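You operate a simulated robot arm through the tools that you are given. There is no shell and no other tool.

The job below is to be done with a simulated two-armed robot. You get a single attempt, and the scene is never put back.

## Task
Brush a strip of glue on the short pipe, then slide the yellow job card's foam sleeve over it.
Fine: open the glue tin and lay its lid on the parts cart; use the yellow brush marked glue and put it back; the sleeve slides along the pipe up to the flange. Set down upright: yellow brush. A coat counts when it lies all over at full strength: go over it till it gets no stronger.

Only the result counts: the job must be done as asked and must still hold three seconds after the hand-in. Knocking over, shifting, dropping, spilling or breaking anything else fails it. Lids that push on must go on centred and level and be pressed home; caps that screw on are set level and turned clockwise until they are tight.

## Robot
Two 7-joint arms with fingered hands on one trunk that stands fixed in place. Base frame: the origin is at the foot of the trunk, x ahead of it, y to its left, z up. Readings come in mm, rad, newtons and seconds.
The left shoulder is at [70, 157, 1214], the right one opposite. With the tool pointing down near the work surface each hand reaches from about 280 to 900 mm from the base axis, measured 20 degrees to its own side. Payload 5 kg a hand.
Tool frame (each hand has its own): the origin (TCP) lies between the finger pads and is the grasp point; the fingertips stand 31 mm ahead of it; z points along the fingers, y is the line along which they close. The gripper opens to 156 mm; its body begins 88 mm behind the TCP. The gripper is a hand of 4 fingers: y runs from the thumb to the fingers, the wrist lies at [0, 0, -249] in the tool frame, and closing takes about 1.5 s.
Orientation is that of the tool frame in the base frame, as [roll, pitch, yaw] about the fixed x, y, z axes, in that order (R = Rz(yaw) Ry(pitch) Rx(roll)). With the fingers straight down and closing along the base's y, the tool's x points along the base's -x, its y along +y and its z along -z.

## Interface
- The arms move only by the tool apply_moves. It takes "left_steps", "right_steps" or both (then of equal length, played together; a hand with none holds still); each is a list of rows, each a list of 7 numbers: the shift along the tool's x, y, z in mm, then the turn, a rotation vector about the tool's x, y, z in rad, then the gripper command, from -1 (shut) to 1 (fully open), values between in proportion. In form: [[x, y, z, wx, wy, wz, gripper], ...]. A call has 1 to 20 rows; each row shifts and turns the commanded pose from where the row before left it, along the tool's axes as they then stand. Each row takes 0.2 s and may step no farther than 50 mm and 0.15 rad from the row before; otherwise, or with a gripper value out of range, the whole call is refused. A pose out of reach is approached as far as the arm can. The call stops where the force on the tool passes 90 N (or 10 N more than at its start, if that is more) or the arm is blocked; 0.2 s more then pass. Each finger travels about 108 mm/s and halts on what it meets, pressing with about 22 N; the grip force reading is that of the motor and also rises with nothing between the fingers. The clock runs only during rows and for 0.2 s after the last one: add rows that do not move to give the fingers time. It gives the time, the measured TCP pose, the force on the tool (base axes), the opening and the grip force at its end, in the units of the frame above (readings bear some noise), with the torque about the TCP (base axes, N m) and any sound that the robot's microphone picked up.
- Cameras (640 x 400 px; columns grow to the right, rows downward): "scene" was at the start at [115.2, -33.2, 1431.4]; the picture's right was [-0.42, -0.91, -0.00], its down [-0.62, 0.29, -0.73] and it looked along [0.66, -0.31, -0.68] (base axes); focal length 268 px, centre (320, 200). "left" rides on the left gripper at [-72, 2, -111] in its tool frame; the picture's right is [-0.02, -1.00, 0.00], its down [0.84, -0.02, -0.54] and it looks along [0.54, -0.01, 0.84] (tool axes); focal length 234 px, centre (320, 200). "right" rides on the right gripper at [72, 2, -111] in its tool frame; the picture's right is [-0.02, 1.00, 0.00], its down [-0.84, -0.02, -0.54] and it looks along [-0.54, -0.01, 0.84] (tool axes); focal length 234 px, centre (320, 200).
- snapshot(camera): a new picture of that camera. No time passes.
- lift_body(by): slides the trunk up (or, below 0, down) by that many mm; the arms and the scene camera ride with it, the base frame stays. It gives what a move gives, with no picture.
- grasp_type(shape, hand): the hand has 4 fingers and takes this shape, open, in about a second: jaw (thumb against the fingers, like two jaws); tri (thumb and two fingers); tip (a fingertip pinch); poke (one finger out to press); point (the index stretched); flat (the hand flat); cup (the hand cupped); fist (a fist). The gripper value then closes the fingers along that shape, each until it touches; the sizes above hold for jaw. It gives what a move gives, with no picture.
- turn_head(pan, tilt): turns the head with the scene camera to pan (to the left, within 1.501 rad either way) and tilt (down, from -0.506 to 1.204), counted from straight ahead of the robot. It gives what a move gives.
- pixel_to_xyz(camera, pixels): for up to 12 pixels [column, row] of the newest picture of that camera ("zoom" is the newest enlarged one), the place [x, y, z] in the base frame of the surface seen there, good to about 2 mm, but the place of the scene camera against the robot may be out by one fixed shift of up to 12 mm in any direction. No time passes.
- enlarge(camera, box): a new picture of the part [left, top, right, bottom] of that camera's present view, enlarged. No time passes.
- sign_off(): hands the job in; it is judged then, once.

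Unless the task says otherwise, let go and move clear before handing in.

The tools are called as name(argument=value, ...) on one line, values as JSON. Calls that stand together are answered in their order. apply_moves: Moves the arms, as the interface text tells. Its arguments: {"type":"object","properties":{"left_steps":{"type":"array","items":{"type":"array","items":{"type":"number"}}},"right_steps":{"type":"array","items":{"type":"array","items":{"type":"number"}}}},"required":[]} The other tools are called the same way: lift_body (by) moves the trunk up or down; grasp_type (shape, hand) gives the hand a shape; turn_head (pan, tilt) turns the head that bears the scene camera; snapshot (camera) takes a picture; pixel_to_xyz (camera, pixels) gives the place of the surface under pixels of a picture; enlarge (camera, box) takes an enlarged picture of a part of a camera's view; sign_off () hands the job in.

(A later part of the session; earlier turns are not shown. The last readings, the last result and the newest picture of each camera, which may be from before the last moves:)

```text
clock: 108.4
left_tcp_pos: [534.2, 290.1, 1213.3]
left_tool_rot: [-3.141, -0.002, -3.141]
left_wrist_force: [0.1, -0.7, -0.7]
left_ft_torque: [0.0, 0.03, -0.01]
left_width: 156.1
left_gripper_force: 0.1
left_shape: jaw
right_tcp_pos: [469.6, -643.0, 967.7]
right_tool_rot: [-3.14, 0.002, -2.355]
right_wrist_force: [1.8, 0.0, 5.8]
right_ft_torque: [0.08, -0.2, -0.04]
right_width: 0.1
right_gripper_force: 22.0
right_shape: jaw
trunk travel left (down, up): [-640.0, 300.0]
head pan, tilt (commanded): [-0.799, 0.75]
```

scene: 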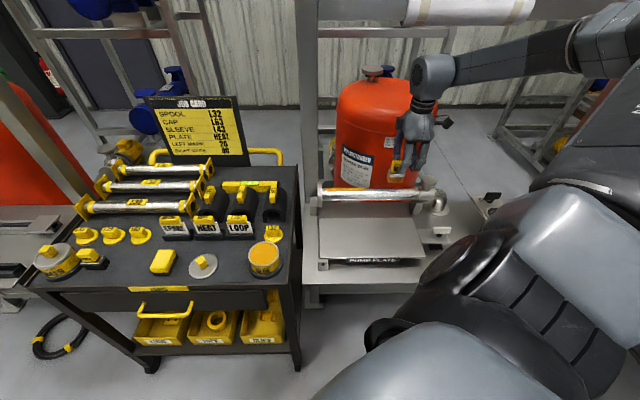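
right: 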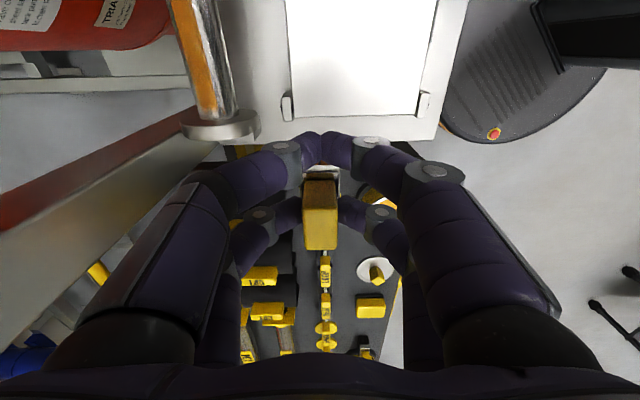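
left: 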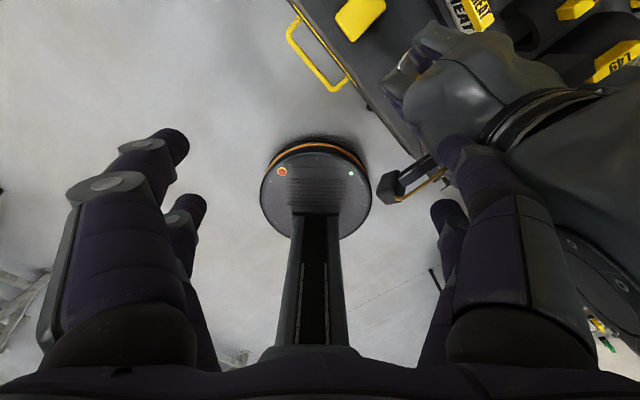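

Contact is good at 5.8 N and v=787. Now three more full passes.

apply_moves(right_steps=[[-15, 0, 0, 0, 0, 0, -1], [-15, 0, 0, 0, 0, 0, -1], [-15, 0, 0, 0, 0, 0, -1], [-15, 0, 0, 0, 0, 0, -1], [-15, 0, 0, 0, 0, 0, -1], [-14, 0, 0, 0, 0, 0, -1], [0, 0, 0, 0, 0, 0, -1], [15, 0, 0, 0, 0, 0, -1], [15, 0, 0, 0, 0, 0, -1], [15, 0, 0, 0, 0, 0, -1], [15, 0, 0, 0, 0, 0, -1], [15, 0, 0, 0, 0, 0, -1], [14, 0, 0, 0, 0, 0, -1], [-15, 0, 0, 0, 0, 0, -1], [-15, 0, 0, 0, 0, 0, -1], [-15, 0, 0, 0, 0, 0, -1], [-15, 0, 0, 0, 0, 0, -1], [-15, 0, 0, 0, 0, 0, -1], [-14, 0, 0, 0, 0, 0, -1], [0, 0, 0, 0, 0, 0, -1]])

enlarge(camera="scene", box=[315, 165, 395, 215])

apply_moves(right_steps=[[15, 3, 0, 0, 0, 0, -1], [15, 0, 0, 0, 0, 0, -1], [15, 0, 0, 0, 0, 0, -1], [15, 0, 0, 0, 0, 0, -1], [15, 0, 0, 0, 0, 0, -1], [15, 0, 0, 0, 0, 0, -1], [-15, 0, 0, 0, 0, 0, -1], [-15, 0, 0, 0, 0, 0, -1], [-15, 0, 0, 0, 0, 0, -1], [-15, 0, 0, 0, 0, 0, -1], [-15, 0, 0, 0, 0, 0, -1], [-15, 0, 0, 0, 0, 0, -1], [0, 0, 0, 0, 0, 0, -1], [15, 0, 0, 0, 0, 0, -1], [15, 0, 0, 0, 0, 0, -1], [15, 0, 0, 0, 0, 0, -1], [15, 0, 0, 0, 0, 0, -1], [15, 0, 0, 0, 0, 0, -1], [15, 0, 0, 0, 0, 0, -1], [0, 0, -10, 0, 0, 0, -1]])

```text
clock: 112.6
left_tcp_pos: [533.9, 291.0, 1214.0]
left_tool_rot: [-3.139, 0.001, 3.141]
left_wrist_force: [0.0, 0.1, 1.2]
left_ft_torque: [0.02, 0.03, 0.03]
left_width: 155.9
left_gripper_force: 0.1
left_shape: jaw
right_tcp_pos: [531.2, -580.4, 967.9]
right_tool_rot: [3.142, 0.002, -2.354]
right_wrist_force: [0.1, -0.9, 17.2]
right_ft_torque: [0.23, -0.25, -0.01]
right_width: 0.0
right_gripper_force: 22.1
right_shape: jaw
trunk travel left (down, up): [-640.0, 300.0]
head pan, tilt (commanded): [-0.799, 0.75]
```

```text
8.00 times, centred on (355, 190) of scene
```

zoom: 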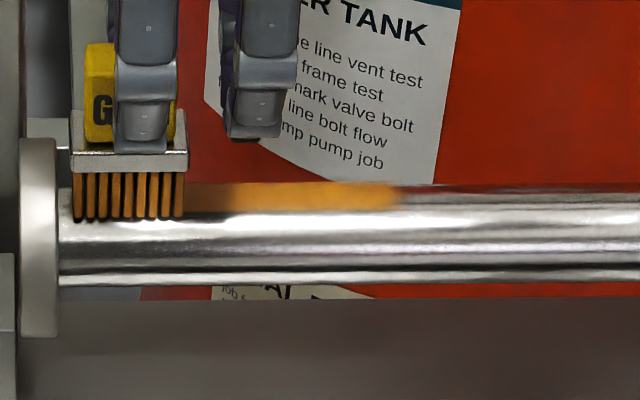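

```text
clock: 116.8
left_tcp_pos: [535.9, 289.2, 1214.1]
left_tool_rot: [-3.142, 0.001, 3.141]
left_wrist_force: [0.3, -0.1, -0.6]
left_ft_torque: [-0.04, -0.04, -0.01]
left_width: 155.7
left_gripper_force: 0.1
left_shape: jaw
right_tcp_pos: [466.7, -645.5, 977.8]
right_tool_rot: [3.141, 0.001, -2.355]
right_wrist_force: [-0.2, -0.1, -0.4]
right_ft_torque: [-0.02, -0.02, -0.02]
right_width: 0.0
right_gripper_force: 22.4
right_shape: jaw
trunk travel left (down, up): [-640.0, 300.0]
head pan, tilt (commanded): [-0.799, 0.75]
```

apply_moves(right_steps=[[0, 0, -29, 0, 0, 0, -1], [0, 0, -29, 0, 0, 0, -1], [0, 38, 0, 0, 0, 0, -1], [0, 38, 0, 0, 0, 0, -1], [0, 37, 0, 0, 0, 0, -1], [-39, 0, 0, 0, 0, 0, -1], [-39, 0, 0, 0, 0, 0, -1], [-39, 0, 0, 0, 0, 0, -1], [-39, 0, 0, 0, 0, 0, -1], [0, 0, 0, 0, 0, 0, -1]])

enlarge(camera="right", box=[160, 0, 300, 160])

enlarge(camera="scene", box=[315, 165, 395, 215])

```text
clock: 119.0
left_tcp_pos: [533.3, 288.6, 1214.6]
left_tool_rot: [3.141, 0.002, -3.14]
left_wrist_force: [-0.6, -0.3, 0.4]
left_ft_torque: [-0.02, -0.03, -0.02]
left_width: 155.8
left_gripper_force: 0.1
left_shape: jaw
right_tcp_pos: [496.3, -453.2, 1036.2]
right_tool_rot: [3.14, 0.001, -2.356]
right_wrist_force: [-0.9, 0.6, -0.6]
right_ft_torque: [0.03, 0.0, 0.0]
right_width: 0.1
right_gripper_force: 21.6
right_shape: jaw
trunk travel left (down, up): [-640.0, 300.0]
head pan, tilt (commanded): [-0.799, 0.75]
```

```text
2.50 times, centred on (230, 80) of right
```

zoom: 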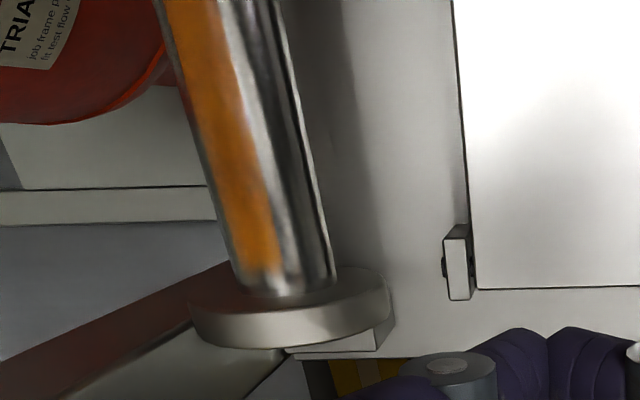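

```text
8.00 times, centred on (355, 190) of scene
```

zoom: 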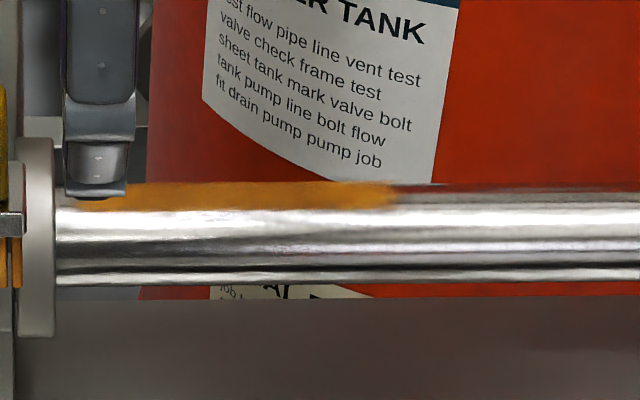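

The coat is even and no stronger than before, so it is saturated. Now I'll bring the brush back to its place on the cart.

apply_moves(right_steps=[[-38.6, 18.05, 0, 0, 0, 0, -1], [-38.6, 18.05, 0, 0, 0, 0, -1], [-38.6, 18.05, 0, 0, 0, 0, -1], [-38.6, 18.05, 0, 0, 0, 0, -1], [-38.6, 18.05, 0, 0, 0, 0, -1], [-38.6, 18.05, 0, 0, 0, 0, -1], [0, 0, 40, 0, 0, 0, -1], [0, 0, 40, 0, 0, 0, -1], [0, 0, 0, 0, 0, 0, -1]])

snapshot(camera="right")

```text
clock: 121.0
left_tcp_pos: [535.4, 289.4, 1213.8]
left_tool_rot: [-3.141, 0.0, 3.141]
left_wrist_force: [0.2, 0.6, 0.9]
left_ft_torque: [0.01, -0.03, 0.0]
left_width: 156.0
left_gripper_force: 0.0
left_shape: jaw
right_tcp_pos: [583.9, -210.7, 955.9]
right_tool_rot: [3.14, 0.001, -2.357]
right_wrist_force: [-0.3, -0.4, -0.7]
right_ft_torque: [-0.05, -0.01, -0.04]
right_width: 0.0
right_gripper_force: 22.1
right_shape: jaw
trunk travel left (down, up): [-640.0, 300.0]
head pan, tilt (commanded): [-0.799, 0.75]
```

```text
taken
```

right: 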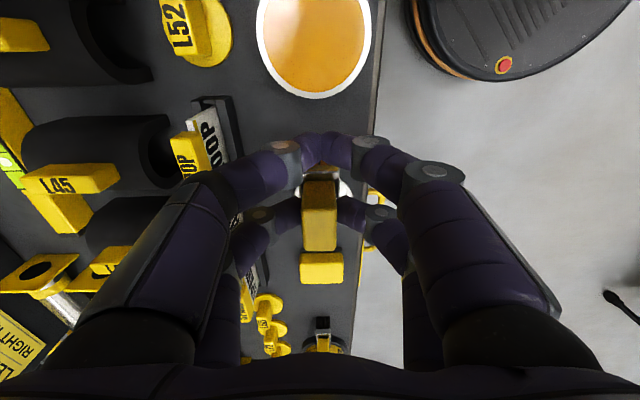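

apply_moves(right_steps=[[2, -1, 30, 0, 0, 0, -1], [0, 0, 30, 0, 0, 0, -1], [0, 0, 15, 0, 0, 0, -1], [0, 0, 4, 0, 0, 0, -1], [0, 0, 0, 0, 0, 0, -1]])

enlarge(camera="right", box=[220, 40, 420, 260])

enlarge(camera="scene", box=[180, 190, 320, 300])

```text
clock: 122.2
left_tcp_pos: [535.3, 289.6, 1212.9]
left_tool_rot: [-3.141, -0.001, 3.14]
left_wrist_force: [0.3, 0.5, 0.8]
left_ft_torque: [-0.01, -0.01, -0.04]
left_width: 155.9
left_gripper_force: 0.1
left_shape: jaw
right_tcp_pos: [583.1, -215.8, 876.2]
right_tool_rot: [3.14, 0.001, -2.357]
right_wrist_force: [0.1, 0.0, -0.6]
right_ft_torque: [0.01, 0.01, -0.02]
right_width: 0.0
right_gripper_force: 22.4
right_shape: jaw
trunk travel left (down, up): [-640.0, 300.0]
head pan, tilt (commanded): [-0.799, 0.75]
```

```text
1.82 times, centred on (320, 150) of right
```

zoom: 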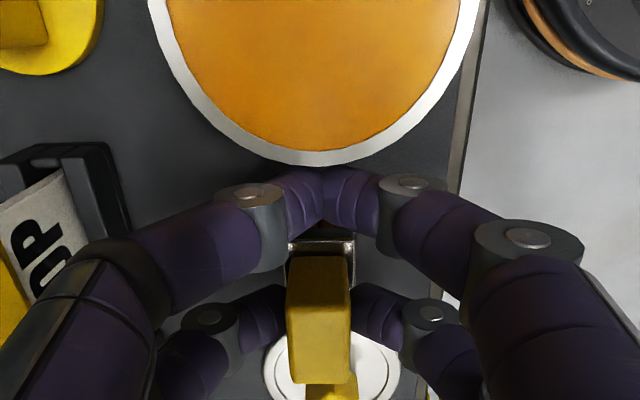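

```text
3.64 times, centred on (250, 245) of scene
```

zoom: 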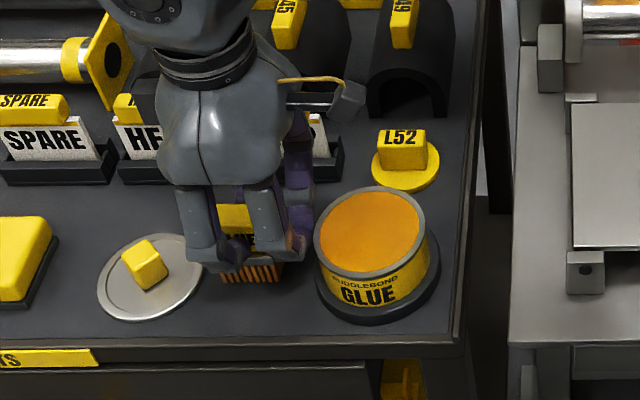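

apply_moves(right_steps=[[0, 0, 2, 0, 0, 0, -1], [0, 0, 1, 0, 0, 0, -1], [0, 0, 0, 0, 0, 0, -1]])

apply_moves(right_steps=[[0, 0, 1, 0, 0, 0, -1], [0, 0, 0, 0, 0, 0, -1]])

```text
clock: 123.0
left_tcp_pos: [536.1, 289.2, 1214.0]
left_tool_rot: [-3.141, -0.001, 3.141]
left_wrist_force: [-0.3, 0.0, 0.0]
left_ft_torque: [-0.04, 0.03, 0.02]
left_width: 156.0
left_gripper_force: 0.2
left_shape: jaw
right_tcp_pos: [583.9, -214.2, 872.9]
right_tool_rot: [3.141, 0.002, -2.357]
right_wrist_force: [0.8, 0.2, -0.4]
right_ft_torque: [-0.01, -0.04, 0.01]
right_width: 0.2
right_gripper_force: 22.4
right_shape: jaw
trunk travel left (down, up): [-640.0, 300.0]
head pan, tilt (commanded): [-0.799, 0.75]
```

```text
clock: 123.6
left_tcp_pos: [536.2, 290.1, 1213.7]
left_tool_rot: [3.141, 0.0, 3.141]
left_wrist_force: [0.0, -0.5, -0.3]
left_ft_torque: [0.01, -0.01, -0.05]
left_width: 156.1
left_gripper_force: 0.0
left_shape: jaw
right_tcp_pos: [583.4, -214.2, 871.7]
right_tool_rot: [-3.141, 0.005, -2.357]
right_wrist_force: [-0.9, -0.1, 1.0]
right_ft_torque: [0.03, -0.01, 0.03]
right_width: 0.0
right_gripper_force: 21.8
right_shape: jaw
trunk travel left (down, up): [-640.0, 300.0]
head pan, tilt (commanded): [-0.799, 0.75]
```

apply_moves(right_steps=[[0, 0, 1, 0, 0, 0, -1], [0, 0, 0, 0, 0, 0, -1]])

```text
clock: 124.2
left_tcp_pos: [535.3, 289.4, 1214.2]
left_tool_rot: [-3.142, 0.0, 3.141]
left_wrist_force: [-0.2, 0.5, 0.3]
left_ft_torque: [-0.02, -0.05, -0.01]
left_width: 155.9
left_gripper_force: 0.1
left_shape: jaw
right_tcp_pos: [584.4, -214.2, 872.5]
right_tool_rot: [-3.139, 0.004, -2.357]
right_wrist_force: [0.9, -1.8, 6.9]
right_ft_torque: [0.02, -0.11, -0.03]
right_width: 0.0
right_gripper_force: 21.9
right_shape: jaw
trunk travel left (down, up): [-640.0, 300.0]
head pan, tilt (commanded): [-0.799, 0.75]
```

The bristles are down on the cart (7 N up). I'll release gently and rise.

apply_moves(right_steps=[[0, 0, -0.5, 0, 0, 0, -1], [0, 0, 0, 0, 0, 0, -0.85], [0, 0, 0, 0, 0, 0, -0.7], [0, 0, 0, 0, 0, 0, -0.55], [0, 0, 0, 0, 0, 0, -0.4], [0, 0, 0, 0, 0, 0, -0.36], [0, 0, -20, 0, 0, 0, -0.36], [0, 0, -30, 0, 0, 0, -0.36], [0, 0, -30, 0, 0, 0, -0.36], [0, 0, 0, 0, 0, 0, -0.36]])

snapshot(camera="right")

enlarge(camera="right", box=[240, 60, 400, 220])

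```text
clock: 126.4
left_tcp_pos: [536.1, 289.7, 1213.3]
left_tool_rot: [3.141, 0.0, 3.14]
left_wrist_force: [0.0, 0.1, 0.2]
left_ft_torque: [-0.01, 0.01, 0.02]
left_width: 156.1
left_gripper_force: 0.1
left_shape: jaw
right_tcp_pos: [582.8, -211.4, 948.7]
right_tool_rot: [3.14, 0.002, -2.356]
right_wrist_force: [-0.1, 0.0, -0.1]
right_ft_torque: [-0.03, 0.01, -0.02]
right_width: 49.3
right_gripper_force: 0.0
right_shape: jaw
trunk travel left (down, up): [-640.0, 300.0]
head pan, tilt (commanded): [-0.799, 0.75]
```

```text
taken
```

right: 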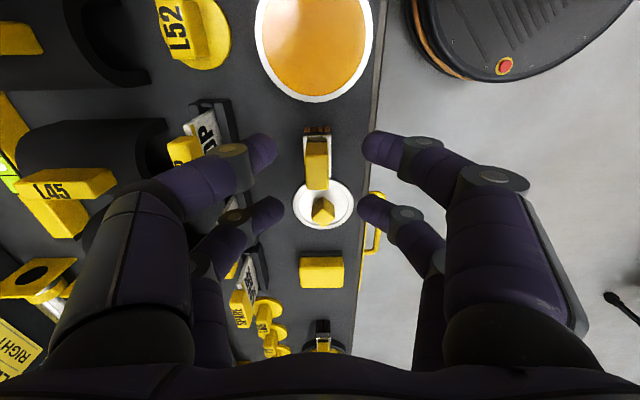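

```text
2.50 times, centred on (320, 140) of right
```

zoom: 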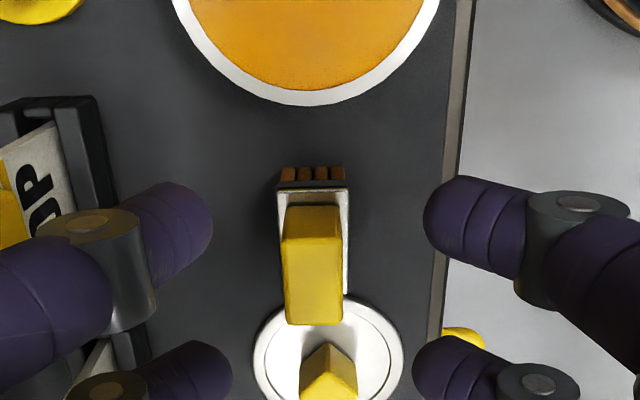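

The brush stands upright on its bristles. I'll verify its location against the original (596,-202), then study the sleeves.

pixel_to_xyz(camera="zoom", pixels=[[288, 245], [340, 240], [290, 320], [340, 318], [314, 280], [280, 190], [346, 190], [345, 288]])

enlarge(camera="scene", box=[180, 170, 310, 260])

pixel_to_xyz(camera="zoom", pixels=[[145, 85], [120, 110], [175, 70], [150, 45], [215, 110], [235, 90], [120, 150], [130, 175], [180, 160], [200, 150], [330, 100], [90, 100]])

```text
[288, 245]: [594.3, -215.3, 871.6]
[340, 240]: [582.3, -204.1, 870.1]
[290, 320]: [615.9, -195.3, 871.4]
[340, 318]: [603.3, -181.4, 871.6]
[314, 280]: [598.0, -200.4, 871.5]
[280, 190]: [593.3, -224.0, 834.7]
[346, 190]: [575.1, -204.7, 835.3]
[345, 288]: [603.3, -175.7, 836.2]
```

```text
4.44 times, centred on (245, 215) of scene
```

zoom: 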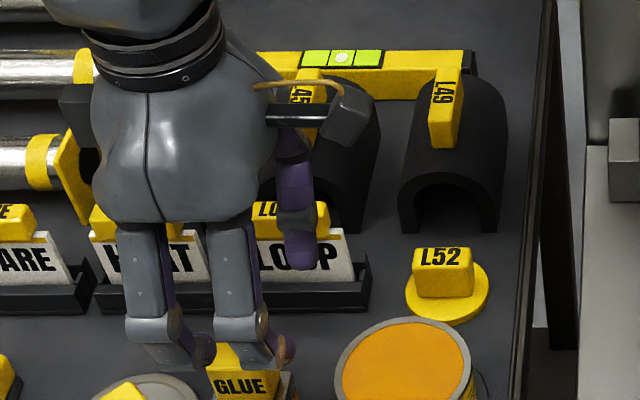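

```text
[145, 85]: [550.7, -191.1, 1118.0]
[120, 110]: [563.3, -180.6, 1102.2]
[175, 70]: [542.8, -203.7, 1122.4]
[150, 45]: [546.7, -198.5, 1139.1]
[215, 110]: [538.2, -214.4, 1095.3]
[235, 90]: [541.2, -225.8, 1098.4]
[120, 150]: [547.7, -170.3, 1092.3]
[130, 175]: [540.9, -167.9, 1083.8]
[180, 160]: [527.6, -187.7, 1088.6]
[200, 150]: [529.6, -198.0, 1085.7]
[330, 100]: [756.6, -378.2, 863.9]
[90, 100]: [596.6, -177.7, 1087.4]
```

The brush is back within 4 mm of its original spot. Next is the L43 sleeve: I'll rise and turn the hand so that it closes across the sleeve's grip block.

apply_moves(right_steps=[[0, 0, -35, 0, 0, 0, -0.2], [0, 0, -35, 0, 0, 0, -0.2], [0, 0, 0, 0, 0, 0.1428, -0.2], [0, 0, 0, 0, 0, 0.1428, -0.2], [0, 0, 0, 0, 0, 0.1428, -0.2], [0, 0, 0, 0, 0, 0.1428, -0.2], [0, 0, 0, 0, 0, 0.1428, -0.2], [0, 0, 0, 0, 0, 0.1428, -0.2], [0, 0, 0, 0, 0, 0.1428, -0.2], [0, 0, 0, 0, 0, 0.1428, -0.2], [0, 0, 0, 0, 0, 0.1428, -0.2], [0, 0, 0, 0, 0, 0.1428, -0.2], [0, 0, 0, 0, 0, 0.1428, -0.2], [0, 0, 0, 0, 0, 0, -0.2]])

snapshot(camera="right")

snapshot(camera="scene")

```text
clock: 129.4
left_tcp_pos: [534.7, 289.1, 1214.6]
left_tool_rot: [3.141, 0.001, -3.141]
left_wrist_force: [-0.6, 0.8, 0.0]
left_ft_torque: [-0.01, 0.0, -0.01]
left_width: 156.0
left_gripper_force: 0.1
left_shape: jaw
right_tcp_pos: [583.5, -216.0, 1021.8]
right_tool_rot: [3.14, 0.0, 2.356]
right_wrist_force: [1.2, 0.1, 0.1]
right_ft_torque: [0.02, -0.01, 0.0]
right_width: 62.1
right_gripper_force: 0.0
right_shape: jaw
trunk travel left (down, up): [-640.0, 300.0]
head pan, tilt (commanded): [-0.799, 0.75]
```

```text
taken
```

right: 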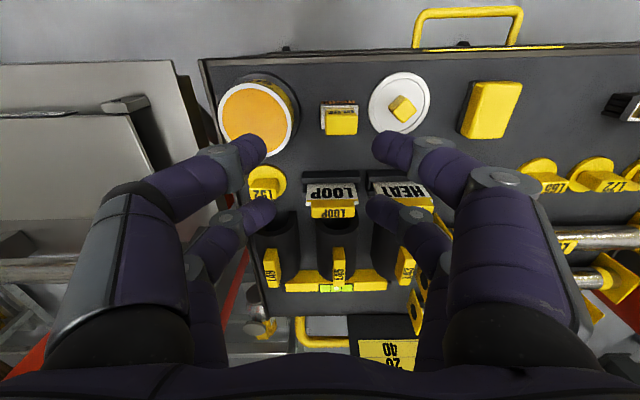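

```text
taken
```

scene: 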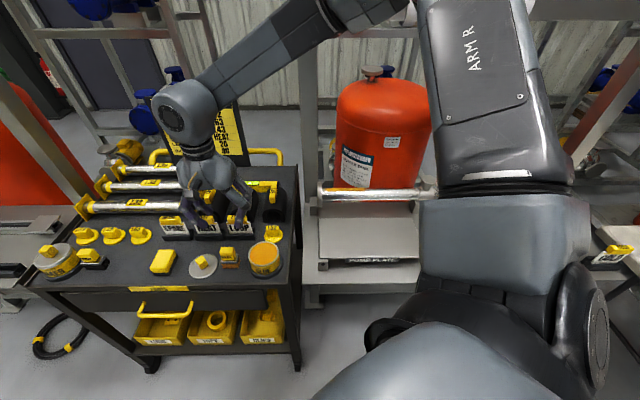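

enlarge(camera="right", box=[240, 150, 450, 310])

pixel_to_xyz(camera="right", pixels=[[270, 262], [338, 255], [338, 270], [338, 280], [405, 255], [405, 272], [345, 290], [290, 285], [378, 285], [310, 275], [365, 275], [390, 240]])

```text
2.50 times, centred on (345, 230) of right
```

zoom: 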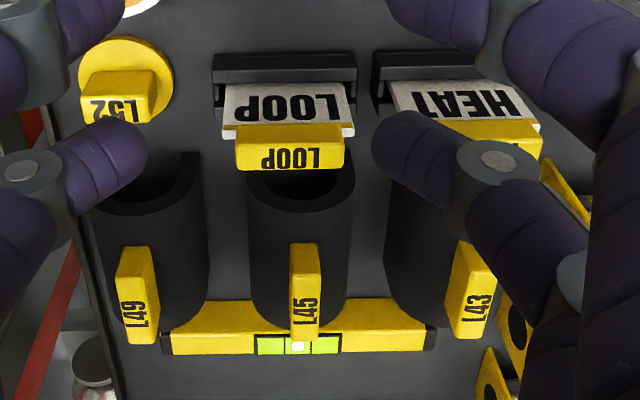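

```text
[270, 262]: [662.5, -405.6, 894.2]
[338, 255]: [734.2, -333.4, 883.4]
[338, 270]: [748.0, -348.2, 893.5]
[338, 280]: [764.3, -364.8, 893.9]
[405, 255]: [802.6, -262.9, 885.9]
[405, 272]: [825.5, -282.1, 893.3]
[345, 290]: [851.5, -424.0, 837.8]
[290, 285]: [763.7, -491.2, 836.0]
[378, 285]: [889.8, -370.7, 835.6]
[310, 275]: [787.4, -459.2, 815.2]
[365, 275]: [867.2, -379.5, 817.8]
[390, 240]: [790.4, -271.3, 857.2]
```

pixel_to_xyz(camera="scene", pixels=[[160, 105], [235, 120], [245, 160], [175, 150], [120, 168], [150, 181], [200, 163], [210, 170], [180, 205], [95, 210]])

apply_moves(right_steps=[[-33.7, 31, 0, 0, 0, 0, -0.2], [-33.7, 31, 0, 0, 0, 0, -0.2], [-33.7, 31, 0, 0, 0, 0, -0.2], [-33.7, 31, 0, 0, 0, 0, -0.2], [0, 0, 0, 0, 0, 0, -0.2]])

snapshot(camera="right")

```text
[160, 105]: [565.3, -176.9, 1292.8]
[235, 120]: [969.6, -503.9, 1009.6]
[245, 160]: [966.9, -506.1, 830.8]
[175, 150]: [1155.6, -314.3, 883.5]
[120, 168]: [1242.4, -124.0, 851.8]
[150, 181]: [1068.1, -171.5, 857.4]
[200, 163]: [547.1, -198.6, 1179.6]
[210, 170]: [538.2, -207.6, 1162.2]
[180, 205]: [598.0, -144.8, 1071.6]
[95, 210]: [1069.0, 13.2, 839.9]
```

```text
clock: 130.6
left_tcp_pos: [533.7, 289.6, 1214.7]
left_tool_rot: [3.141, 0.001, -3.141]
left_wrist_force: [0.6, -0.2, 0.5]
left_ft_torque: [0.01, -0.03, 0.03]
left_width: 156.0
left_gripper_force: 0.0
left_shape: jaw
right_tcp_pos: [739.0, -230.2, 1030.6]
right_tool_rot: [3.138, 0.002, 2.358]
right_wrist_force: [-0.4, 0.4, 0.5]
right_ft_torque: [-0.03, -0.03, 0.03]
right_width: 62.4
right_gripper_force: 0.1
right_shape: jaw
right hand out of reach, approached as far as the arm can: row 4
trunk travel left (down, up): [-640.0, 300.0]
head pan, tilt (commanded): [-0.799, 0.75]
```

```text
taken
```

right: 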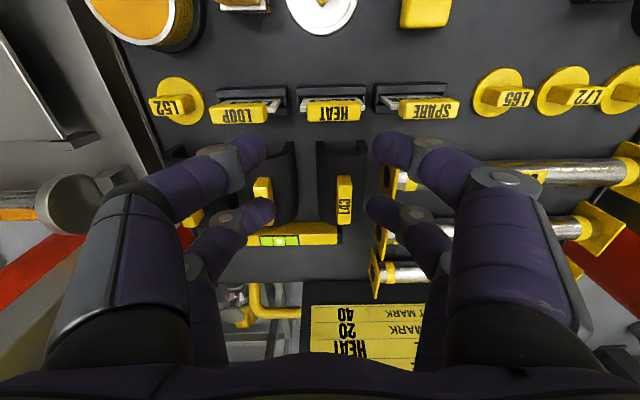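

The arm was just short at this height. I'll come lower, still well above the grip blocks, and try to extend again.

apply_moves(right_steps=[[0, 0, 30, 0, 0, 0, -0.2], [0, 0, 30, 0, 0, 0, -0.2], [-15, 12, 5, 0, 0, 0, -0.2], [-15, 12, 5, 0, 0, 0, -0.2], [0, 0, 0, 0, 0, 0, -0.2]])

snapshot(camera="right")

```text
clock: 131.8
left_tcp_pos: [536.1, 289.7, 1213.8]
left_tool_rot: [3.141, 0.001, 3.141]
left_wrist_force: [0.1, 0.3, 0.2]
left_ft_torque: [0.02, 0.02, 0.02]
left_width: 155.8
left_gripper_force: 0.0
left_shape: jaw
right_tcp_pos: [734.4, -254.1, 970.8]
right_tool_rot: [3.138, -0.002, 2.356]
right_wrist_force: [0.5, 0.5, -0.2]
right_ft_torque: [0.0, 0.01, -0.01]
right_width: 62.2
right_gripper_force: 0.1
right_shape: jaw
right hand out of reach, approached as far as the arm can: row 1, 2, 3, 4
trunk travel left (down, up): [-640.0, 300.0]
head pan, tilt (commanded): [-0.799, 0.75]
```

```text
taken
```

right: 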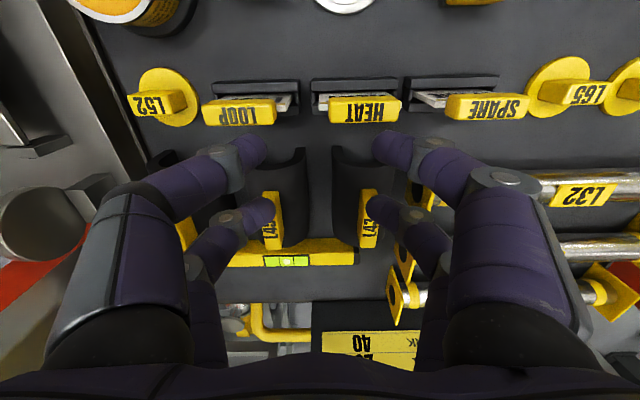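

The limit gets worse lower down, so the shoulder is too high relative to the hand. I'll retreat a little, then lower the trunk in stages while raising the hand equally.

apply_moves(right_steps=[[0, -40, -10, 0, 0, 0, -0.2], [0, -40, -30, 0, 0, 0, -0.2], [0, 0, -40, 0, 0, 0, -0.2], [0, 0, 0, 0, 0, 0, -0.2]])

lift_body(by=-80)

```text
clock: 132.8
left_tcp_pos: [537.1, 287.7, 1214.5]
left_tool_rot: [3.139, 0.0, -3.141]
left_wrist_force: [0.5, -0.7, 1.3]
left_ft_torque: [0.03, 0.01, 0.01]
left_width: 155.8
left_gripper_force: 0.0
left_shape: jaw
right_tcp_pos: [676.0, -311.2, 1054.7]
right_tool_rot: [3.137, -0.001, 2.355]
right_wrist_force: [-0.2, 0.1, -0.2]
right_ft_torque: [0.03, -0.01, 0.05]
right_width: 62.3
right_gripper_force: 0.1
right_shape: jaw
trunk travel left (down, up): [-640.0, 300.0]
head pan, tilt (commanded): [-0.799, 0.75]
```

```text
clock: 133.9
left_tcp_pos: [535.2, 289.5, 1134.2]
left_tool_rot: [3.141, 0.002, -3.141]
left_wrist_force: [0.0, -0.1, 0.1]
left_ft_torque: [0.0, 0.01, -0.02]
left_width: 156.0
left_gripper_force: 0.1
left_shape: jaw
right_tcp_pos: [675.4, -309.3, 974.5]
right_tool_rot: [3.14, -0.001, 2.359]
right_wrist_force: [0.1, 0.1, -0.2]
right_ft_torque: [0.02, -0.02, 0.02]
right_width: 62.3
right_gripper_force: 0.0
right_shape: jaw
trunk travel left (down, up): [-560.0, 380.0]
head pan, tilt (commanded): [-0.799, 0.75]
```

apply_moves(right_steps=[[0, 0, -40, 0, 0, 0, -0.2], [0, 0, -40, 0, 0, 0, -0.2], [0, 0, 0, 0, 0, 0, -0.2]])

lift_body(by=-80)

apply_moves(right_steps=[[-15, 30, 0, 0, 0, 0, -0.2], [-15, 30, 0, 0, 0, 0, -0.2], [0, 0, 0, 0, 0, 0, -0.2]])

```text
clock: 134.7
left_tcp_pos: [537.1, 290.0, 1133.4]
left_tool_rot: [3.141, 0.0, -3.141]
left_wrist_force: [0.5, 0.0, 0.1]
left_ft_torque: [-0.04, -0.01, 0.01]
left_width: 155.8
left_gripper_force: 0.1
left_shape: jaw
right_tcp_pos: [677.3, -305.4, 1052.4]
right_tool_rot: [3.14, 0.0, 2.358]
right_wrist_force: [1.5, 0.0, -0.5]
right_ft_torque: [0.03, -0.01, -0.02]
right_width: 62.1
right_gripper_force: 0.1
right_shape: jaw
trunk travel left (down, up): [-560.0, 380.0]
head pan, tilt (commanded): [-0.799, 0.75]
```

```text
clock: 135.9
left_tcp_pos: [535.4, 290.0, 1052.7]
left_tool_rot: [3.141, 0.0, 3.141]
left_wrist_force: [0.4, -0.7, 0.6]
left_ft_torque: [0.02, -0.01, 0.04]
left_width: 155.9
left_gripper_force: 0.0
left_shape: jaw
right_tcp_pos: [677.8, -306.4, 971.9]
right_tool_rot: [3.14, 0.001, 2.357]
right_wrist_force: [0.4, 0.6, -0.2]
right_ft_torque: [0.0, -0.03, -0.01]
right_width: 62.0
right_gripper_force: 0.0
right_shape: jaw
trunk travel left (down, up): [-480.0, 460.0]
head pan, tilt (commanded): [-0.799, 0.75]
```

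```text
clock: 136.7
left_tcp_pos: [534.7, 290.2, 1054.3]
left_tool_rot: [-3.141, 0.002, 3.141]
left_wrist_force: [0.2, -0.6, 0.1]
left_ft_torque: [0.0, -0.02, -0.02]
left_width: 156.0
left_gripper_force: 0.0
left_shape: jaw
right_tcp_pos: [742.3, -285.3, 972.8]
right_tool_rot: [3.14, -0.002, 2.358]
right_wrist_force: [-1.0, 0.6, -0.2]
right_ft_torque: [-0.02, -0.03, 0.01]
right_width: 62.1
right_gripper_force: 0.1
right_shape: jaw
trunk travel left (down, up): [-480.0, 460.0]
head pan, tilt (commanded): [-0.799, 0.75]
```

The trunk is now 120 mm below its starting height, and the arm moves freely at (742,-285). I'll continue toward L43.

apply_moves(right_steps=[[10, 30, 0, 0, 0, 0, -0.2], [10, 30, 0, 0, 0, 0, -0.2], [0, 0, 0, 0, 0, 0, -0.2]])

snapshot(camera="right")

snapshot(camera="scene")

```text
clock: 137.5
left_tcp_pos: [535.0, 289.3, 1052.8]
left_tool_rot: [3.14, 0.001, 3.141]
left_wrist_force: [0.1, 0.3, 0.3]
left_ft_torque: [-0.01, 0.01, 0.04]
left_width: 155.7
left_gripper_force: 0.1
left_shape: jaw
right_tcp_pos: [750.0, -236.1, 972.2]
right_tool_rot: [3.138, 0.002, 2.357]
right_wrist_force: [-0.7, 0.6, 1.4]
right_ft_torque: [0.04, 0.0, -0.01]
right_width: 62.3
right_gripper_force: 0.0
right_shape: jaw
right hand out of reach, approached as far as the arm can: row 2
trunk travel left (down, up): [-480.0, 460.0]
head pan, tilt (commanded): [-0.799, 0.75]
```

```text
taken
```

right: 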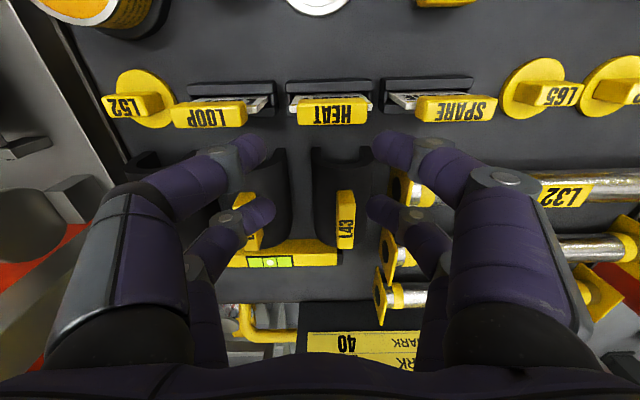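

```text
taken
```

scene: 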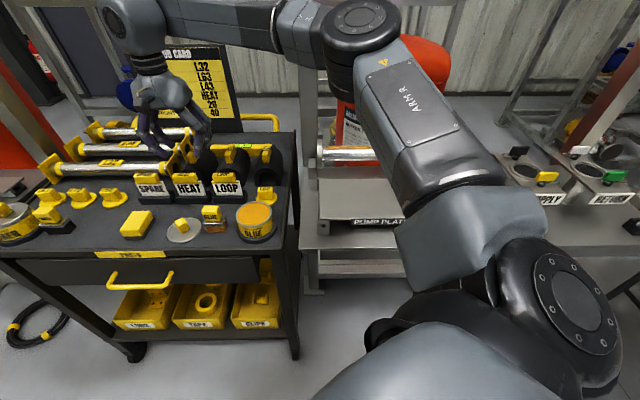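

The limit at yaw 135° is the wrist, so I'll turn the hand the other way (yaw −135°) and grip the L43 block end to end with one finger pair. First I'll back off and rotate.

apply_moves(right_steps=[[0, -20, -10, 0, 0, 0, -0.2], [0, 0, 0, 0, 0, -0.1428, -0.2], [0, 0, 0, 0, 0, -0.1428, -0.2], [0, 0, 0, 0, 0, -0.1428, -0.2], [0, 0, 0, 0, 0, -0.1428, -0.2], [0, 0, 0, 0, 0, -0.1428, -0.2], [0, 0, 0, 0, 0, -0.1428, -0.2], [0, 0, 0, 0, 0, -0.1428, -0.2], [0, 0, 0, 0, 0, -0.1428, -0.2], [0, 0, 0, 0, 0, -0.1428, -0.2], [0, 0, 0, 0, 0, -0.1428, -0.2], [0, 0, 0, 0, 0, -0.1428, -0.2], [0, 0, 0, 0, 0, 0, -0.2]])

snapshot(camera="right")

```text
clock: 140.3
left_tcp_pos: [534.8, 289.5, 1053.8]
left_tool_rot: [3.141, 0.0, -3.141]
left_wrist_force: [-0.1, -0.5, -0.4]
left_ft_torque: [0.01, 0.0, 0.01]
left_width: 156.0
left_gripper_force: 0.0
left_shape: jaw
right_tcp_pos: [735.9, -251.7, 981.2]
right_tool_rot: [-3.141, 0.002, -2.353]
right_wrist_force: [-0.1, -0.2, -0.1]
right_ft_torque: [0.0, 0.01, 0.03]
right_width: 62.2
right_gripper_force: 0.0
right_shape: jaw
trunk travel left (down, up): [-480.0, 460.0]
head pan, tilt (commanded): [-0.799, 0.75]
```

```text
taken
```

right: 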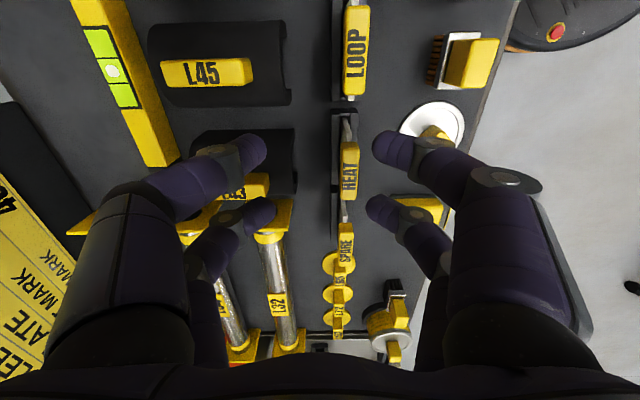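

apply_moves(right_steps=[[0, -35, 0, 0, 0, 0, -0.1], [0, -35, 0, 0, 0, 0, -0.1], [0, 0, 0, 0, 0, 0, -0.1]])

snapshot(camera="right")

enlarge(camera="right", box=[220, 60, 420, 260])

```text
clock: 141.1
left_tcp_pos: [533.8, 290.3, 1053.5]
left_tool_rot: [-3.141, 0.0, -3.141]
left_wrist_force: [-0.8, 0.5, -0.7]
left_ft_torque: [-0.02, 0.0, 0.01]
left_width: 156.2
left_gripper_force: 0.0
left_shape: jaw
right_tcp_pos: [772.6, -301.2, 980.6]
right_tool_rot: [-3.139, 0.005, -2.355]
right_wrist_force: [-0.2, -0.7, -0.5]
right_ft_torque: [-0.02, 0.0, 0.04]
right_width: 70.1
right_gripper_force: 0.1
right_shape: jaw
right hand out of reach, approached as far as the arm can: row 2
trunk travel left (down, up): [-480.0, 460.0]
head pan, tilt (commanded): [-0.799, 0.75]
```

```text
taken
```

right: 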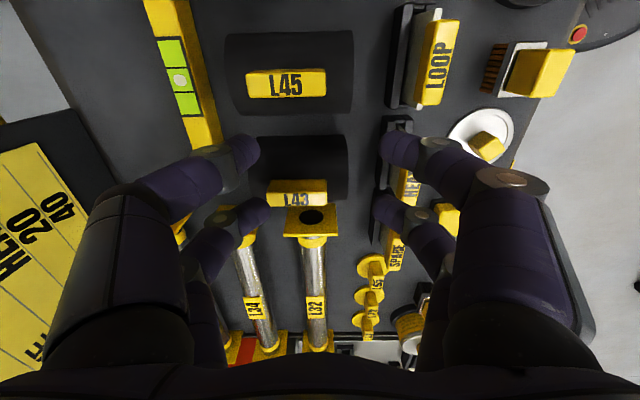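

```text
2.00 times, centred on (320, 160) of right
```

zoom: 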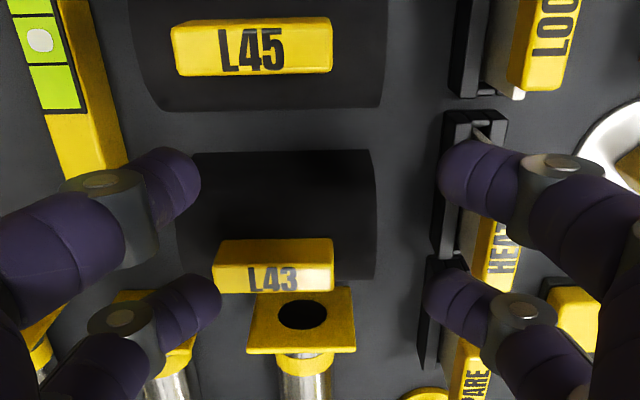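

The arm is short again here, this time because the shoulder now sits too low for a far reach. I'll raise the trunk back in stages at this yaw and test the reach again.

lift_body(by=80)

apply_moves(right_steps=[[0, 0, 40, 0, 0, 0, -0.1], [0, 0, 40, 0, 0, 0, -0.1], [0, 0, 0, 0, 0, 0, -0.1]])

lift_body(by=80)

apply_moves(right_steps=[[0, 0, 40, 0, 0, 0, -0.1], [0, 0, 40, 0, 0, 0, -0.1], [-10, -5, 0, 0, 0, 0, -0.1], [0, 0, 0, 0, 0, 0, -0.1]])

```text
clock: 142.3
left_tcp_pos: [535.7, 289.7, 1133.2]
left_tool_rot: [3.141, -0.001, -3.141]
left_wrist_force: [0.1, -0.1, -0.6]
left_ft_torque: [0.03, -0.02, 0.0]
left_width: 156.0
left_gripper_force: 0.1
left_shape: jaw
right_tcp_pos: [772.5, -301.8, 1059.6]
right_tool_rot: [-3.14, 0.003, -2.356]
right_wrist_force: [0.3, 0.4, -0.1]
right_ft_torque: [0.01, 0.0, 0.03]
right_width: 69.8
right_gripper_force: 0.1
right_shape: jaw
trunk travel left (down, up): [-560.0, 380.0]
head pan, tilt (commanded): [-0.799, 0.75]
```

```text
clock: 143.1
left_tcp_pos: [535.3, 288.7, 1134.4]
left_tool_rot: [-3.141, 0.003, -3.141]
left_wrist_force: [-0.1, -0.2, 0.5]
left_ft_torque: [-0.01, -0.03, 0.0]
left_width: 155.8
left_gripper_force: 0.1
left_shape: jaw
right_tcp_pos: [771.7, -303.0, 983.3]
right_tool_rot: [-3.136, 0.008, -2.356]
right_wrist_force: [0.5, -0.1, -0.1]
right_ft_torque: [-0.03, -0.04, 0.01]
right_width: 69.9
right_gripper_force: 0.0
right_shape: jaw
trunk travel left (down, up): [-560.0, 380.0]
head pan, tilt (commanded): [-0.799, 0.75]
```

```text
clock: 144.2
left_tcp_pos: [536.0, 289.5, 1214.0]
left_tool_rot: [-3.141, 0.0, -3.141]
left_wrist_force: [-0.4, 0.7, 0.2]
left_ft_torque: [-0.02, 0.01, 0.02]
left_width: 155.6
left_gripper_force: 0.2
left_shape: jaw
right_tcp_pos: [771.9, -303.1, 1061.4]
right_tool_rot: [-3.139, 0.008, -2.359]
right_wrist_force: [-0.4, -0.2, -0.2]
right_ft_torque: [-0.01, 0.0, 0.01]
right_width: 70.0
right_gripper_force: 0.1
right_shape: jaw
trunk travel left (down, up): [-640.0, 300.0]
head pan, tilt (commanded): [-0.799, 0.75]
```

```text
clock: 145.2
left_tcp_pos: [535.1, 290.3, 1213.5]
left_tool_rot: [3.141, -0.001, 3.141]
left_wrist_force: [-0.1, 0.3, 0.5]
left_ft_torque: [-0.03, -0.01, -0.01]
left_width: 155.9
left_gripper_force: 0.0
left_shape: jaw
right_tcp_pos: [759.0, -306.1, 988.5]
right_tool_rot: [-3.138, 0.01, -2.357]
right_wrist_force: [-1.1, 0.2, 0.5]
right_ft_torque: [0.02, 0.04, 0.01]
right_width: 69.7
right_gripper_force: 0.1
right_shape: jaw
right hand out of reach, approached as far as the arm can: row 1, 2, 3
trunk travel left (down, up): [-640.0, 300.0]
head pan, tilt (commanded): [-0.799, 0.75]
```

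At yaw −135° the wrist is still just short. I'll tilt the fingers outward about the closing axis (0.4 rad), which brings the wrist nearer without turning the grip.

apply_moves(right_steps=[[15, 0, 0, 0, 0, 0, -0.1], [0, 0, 0, 0, -0.1333, 0, -0.1], [0, 0, 0, 0, -0.1333, 0, -0.1], [0, 0, 0, 0, -0.1333, 0, -0.1], [-15.6, 0, -36.8, 0, 0, 0, -0.1], [-15.6, 0, -36.8, 0, 0, 0, -0.1], [0, 0, 0, 0, 0, 0, -0.1]])

snapshot(camera="scene")

```text
clock: 146.8
left_tcp_pos: [535.8, 287.8, 1212.6]
left_tool_rot: [3.141, 0.001, -3.141]
left_wrist_force: [0.3, -0.7, -0.3]
left_ft_torque: [0.01, 0.03, 0.0]
left_width: 155.9
left_gripper_force: 0.1
left_shape: jaw
right_tcp_pos: [748.4, -318.1, 1065.3]
right_tool_rot: [-3.139, 0.407, -2.356]
right_wrist_force: [0.1, -0.3, 0.1]
right_ft_torque: [0.0, 0.01, -0.01]
right_width: 69.7
right_gripper_force: 0.1
right_shape: jaw
trunk travel left (down, up): [-640.0, 300.0]
head pan, tilt (commanded): [-0.799, 0.75]
```

```text
taken
```

scene: 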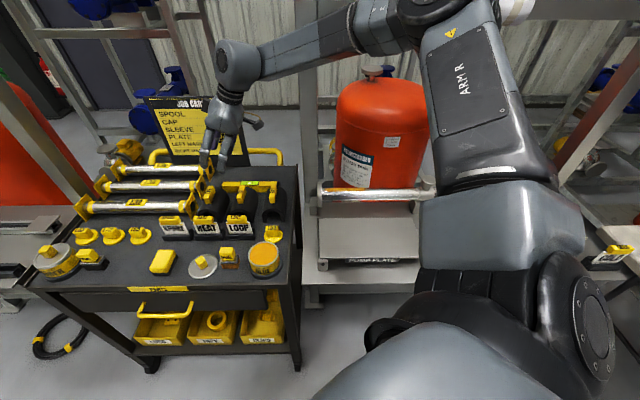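

The tilt is as wanted. Now I'll lower the trunk in two stages, keeping the hand at a safe height.

lift_body(by=-80)

apply_moves(right_steps=[[-15.6, 0, -36.8, 0, 0, 0, -0.1], [-15.6, 0, -36.8, 0, 0, 0, -0.1], [0, 0, 0, 0, 0, 0, -0.1]])

lift_body(by=-80)

apply_moves(right_steps=[[-10, 0, 4.2, 0, 0, 0, -0.1], [-10, 0, 4.2, 0, 0, 0, -0.1], [0, 0, 0, 0, 0, 0, -0.1]])

snapshot(camera="right")

```text
clock: 148.0
left_tcp_pos: [534.5, 289.2, 1134.9]
left_tool_rot: [-3.14, 0.001, 3.141]
left_wrist_force: [0.3, 0.4, 0.6]
left_ft_torque: [0.02, 0.0, -0.01]
left_width: 155.9
left_gripper_force: 0.0
left_shape: jaw
right_tcp_pos: [748.8, -315.8, 984.4]
right_tool_rot: [-3.138, 0.409, -2.355]
right_wrist_force: [-0.4, -0.3, 0.1]
right_ft_torque: [0.01, 0.03, -0.03]
right_width: 69.8
right_gripper_force: 0.0
right_shape: jaw
trunk travel left (down, up): [-560.0, 380.0]
head pan, tilt (commanded): [-0.799, 0.75]
```

```text
clock: 148.8
left_tcp_pos: [537.9, 287.8, 1134.1]
left_tool_rot: [-3.141, -0.001, 3.141]
left_wrist_force: [-0.4, -0.4, 0.1]
left_ft_torque: [0.04, 0.03, 0.0]
left_width: 156.0
left_gripper_force: 0.1
left_shape: jaw
right_tcp_pos: [746.7, -314.6, 1065.7]
right_tool_rot: [-3.139, 0.408, -2.354]
right_wrist_force: [-0.6, -0.4, -0.9]
right_ft_torque: [0.03, 0.0, 0.01]
right_width: 69.8
right_gripper_force: 0.1
right_shape: jaw
trunk travel left (down, up): [-560.0, 380.0]
head pan, tilt (commanded): [-0.799, 0.75]
```

```text
clock: 150.0
left_tcp_pos: [536.0, 289.5, 1053.8]
left_tool_rot: [-3.141, 0.0, -3.141]
left_wrist_force: [-0.1, 0.3, 0.7]
left_ft_torque: [0.01, -0.04, 0.01]
left_width: 155.8
left_gripper_force: 0.1
left_shape: jaw
right_tcp_pos: [747.2, -312.7, 987.3]
right_tool_rot: [-3.137, 0.408, -2.354]
right_wrist_force: [-0.5, -0.4, 0.9]
right_ft_torque: [-0.02, 0.0, -0.03]
right_width: 70.0
right_gripper_force: 0.1
right_shape: jaw
trunk travel left (down, up): [-480.0, 460.0]
head pan, tilt (commanded): [-0.799, 0.75]
```

```text
clock: 150.8
left_tcp_pos: [535.1, 289.2, 1053.5]
left_tool_rot: [3.141, 0.0, -3.14]
left_wrist_force: [0.6, 0.3, 0.2]
left_ft_torque: [0.0, 0.01, 0.01]
left_width: 155.4
left_gripper_force: 0.0
left_shape: jaw
right_tcp_pos: [763.4, -298.7, 984.6]
right_tool_rot: [-3.137, 0.407, -2.355]
right_wrist_force: [-0.3, -0.7, -0.1]
right_ft_torque: [-0.01, 0.0, -0.03]
right_width: 69.9
right_gripper_force: 0.1
right_shape: jaw
trunk travel left (down, up): [-480.0, 460.0]
head pan, tilt (commanded): [-0.799, 0.75]
```

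```text
taken
```

right: 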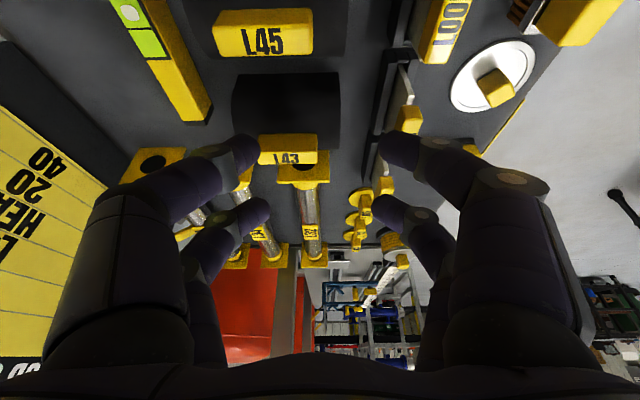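

enlarge(camera="right", box=[210, 60, 390, 200])

pixel_to_xyz(camera="zoom", pixels=[[175, 275], [378, 275], [180, 310], [375, 310], [180, 340], [375, 340], [275, 300], [275, 355], [100, 150], [450, 150], [280, 200], [280, 260]])

```text
2.86 times, centred on (300, 130) of right
```

zoom: 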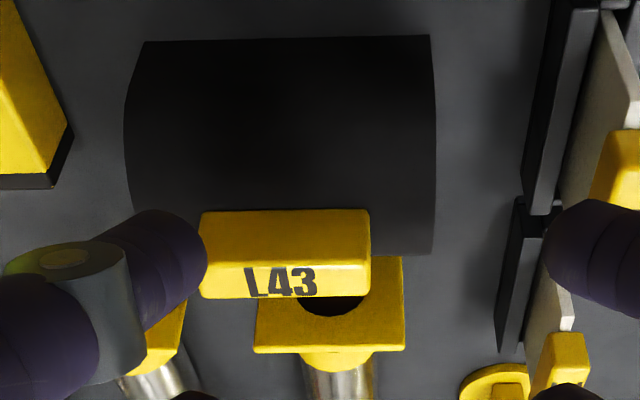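

```text
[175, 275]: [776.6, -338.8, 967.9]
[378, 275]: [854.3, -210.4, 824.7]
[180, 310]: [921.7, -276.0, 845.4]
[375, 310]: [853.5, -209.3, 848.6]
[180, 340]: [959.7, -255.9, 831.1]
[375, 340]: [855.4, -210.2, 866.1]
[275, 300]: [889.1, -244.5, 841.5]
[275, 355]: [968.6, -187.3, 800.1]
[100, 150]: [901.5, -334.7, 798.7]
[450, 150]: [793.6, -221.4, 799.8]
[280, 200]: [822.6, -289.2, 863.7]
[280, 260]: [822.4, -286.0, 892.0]
```

pixel_to_xyz(camera="zoom", pixels=[[206, 284], [364, 284], [210, 270], [362, 270], [285, 293], [206, 240], [366, 240], [135, 120], [428, 120], [280, 45], [280, 120], [428, 230]])

```text
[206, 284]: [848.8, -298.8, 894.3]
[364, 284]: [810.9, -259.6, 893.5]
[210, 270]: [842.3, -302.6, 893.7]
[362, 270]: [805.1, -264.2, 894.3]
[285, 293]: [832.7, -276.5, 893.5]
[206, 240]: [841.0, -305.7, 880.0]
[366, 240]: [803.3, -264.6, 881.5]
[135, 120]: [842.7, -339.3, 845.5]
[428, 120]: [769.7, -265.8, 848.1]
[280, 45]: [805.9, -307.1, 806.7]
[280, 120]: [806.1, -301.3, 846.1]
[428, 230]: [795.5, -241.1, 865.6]
```

The L43 block spans v≈756–811 (55 mm long), its top is at z=894 and the sleeve crest at z≈866. I'll open to 82 mm, move over the block and check.

apply_moves(right_steps=[[-8.9, -16.5, 17, 0, 0, 0, 0.06], [-8.9, -16.5, 17, 0, 0, 0, 0.06], [0, 0, 0, 0, 0, 0, 0.06]])

snapshot(camera="right")

snapshot(camera="scene")

```text
clock: 151.6
left_tcp_pos: [535.2, 289.8, 1054.4]
left_tool_rot: [3.14, 0.001, 3.141]
left_wrist_force: [0.8, 0.4, -0.1]
left_ft_torque: [-0.01, -0.02, 0.0]
left_width: 155.9
left_gripper_force: 0.0
left_shape: jaw
right_tcp_pos: [806.2, -301.3, 962.9]
right_tool_rot: [-3.136, 0.409, -2.353]
right_wrist_force: [-0.6, 0.0, -0.2]
right_ft_torque: [0.0, -0.03, -0.04]
right_width: 82.1
right_gripper_force: 0.1
right_shape: jaw
trunk travel left (down, up): [-480.0, 460.0]
head pan, tilt (commanded): [-0.799, 0.75]
```

```text
taken
```

right: 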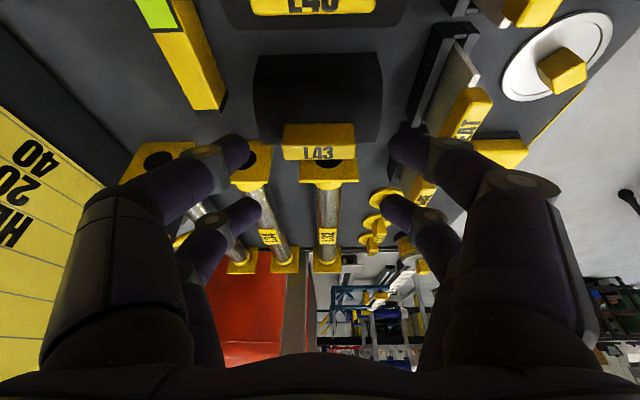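

```text
taken
```

scene: 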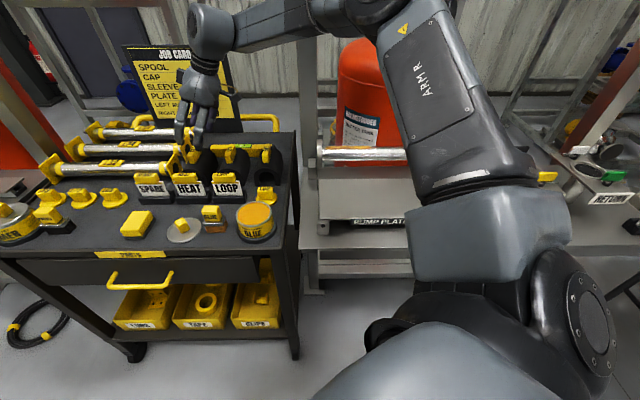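

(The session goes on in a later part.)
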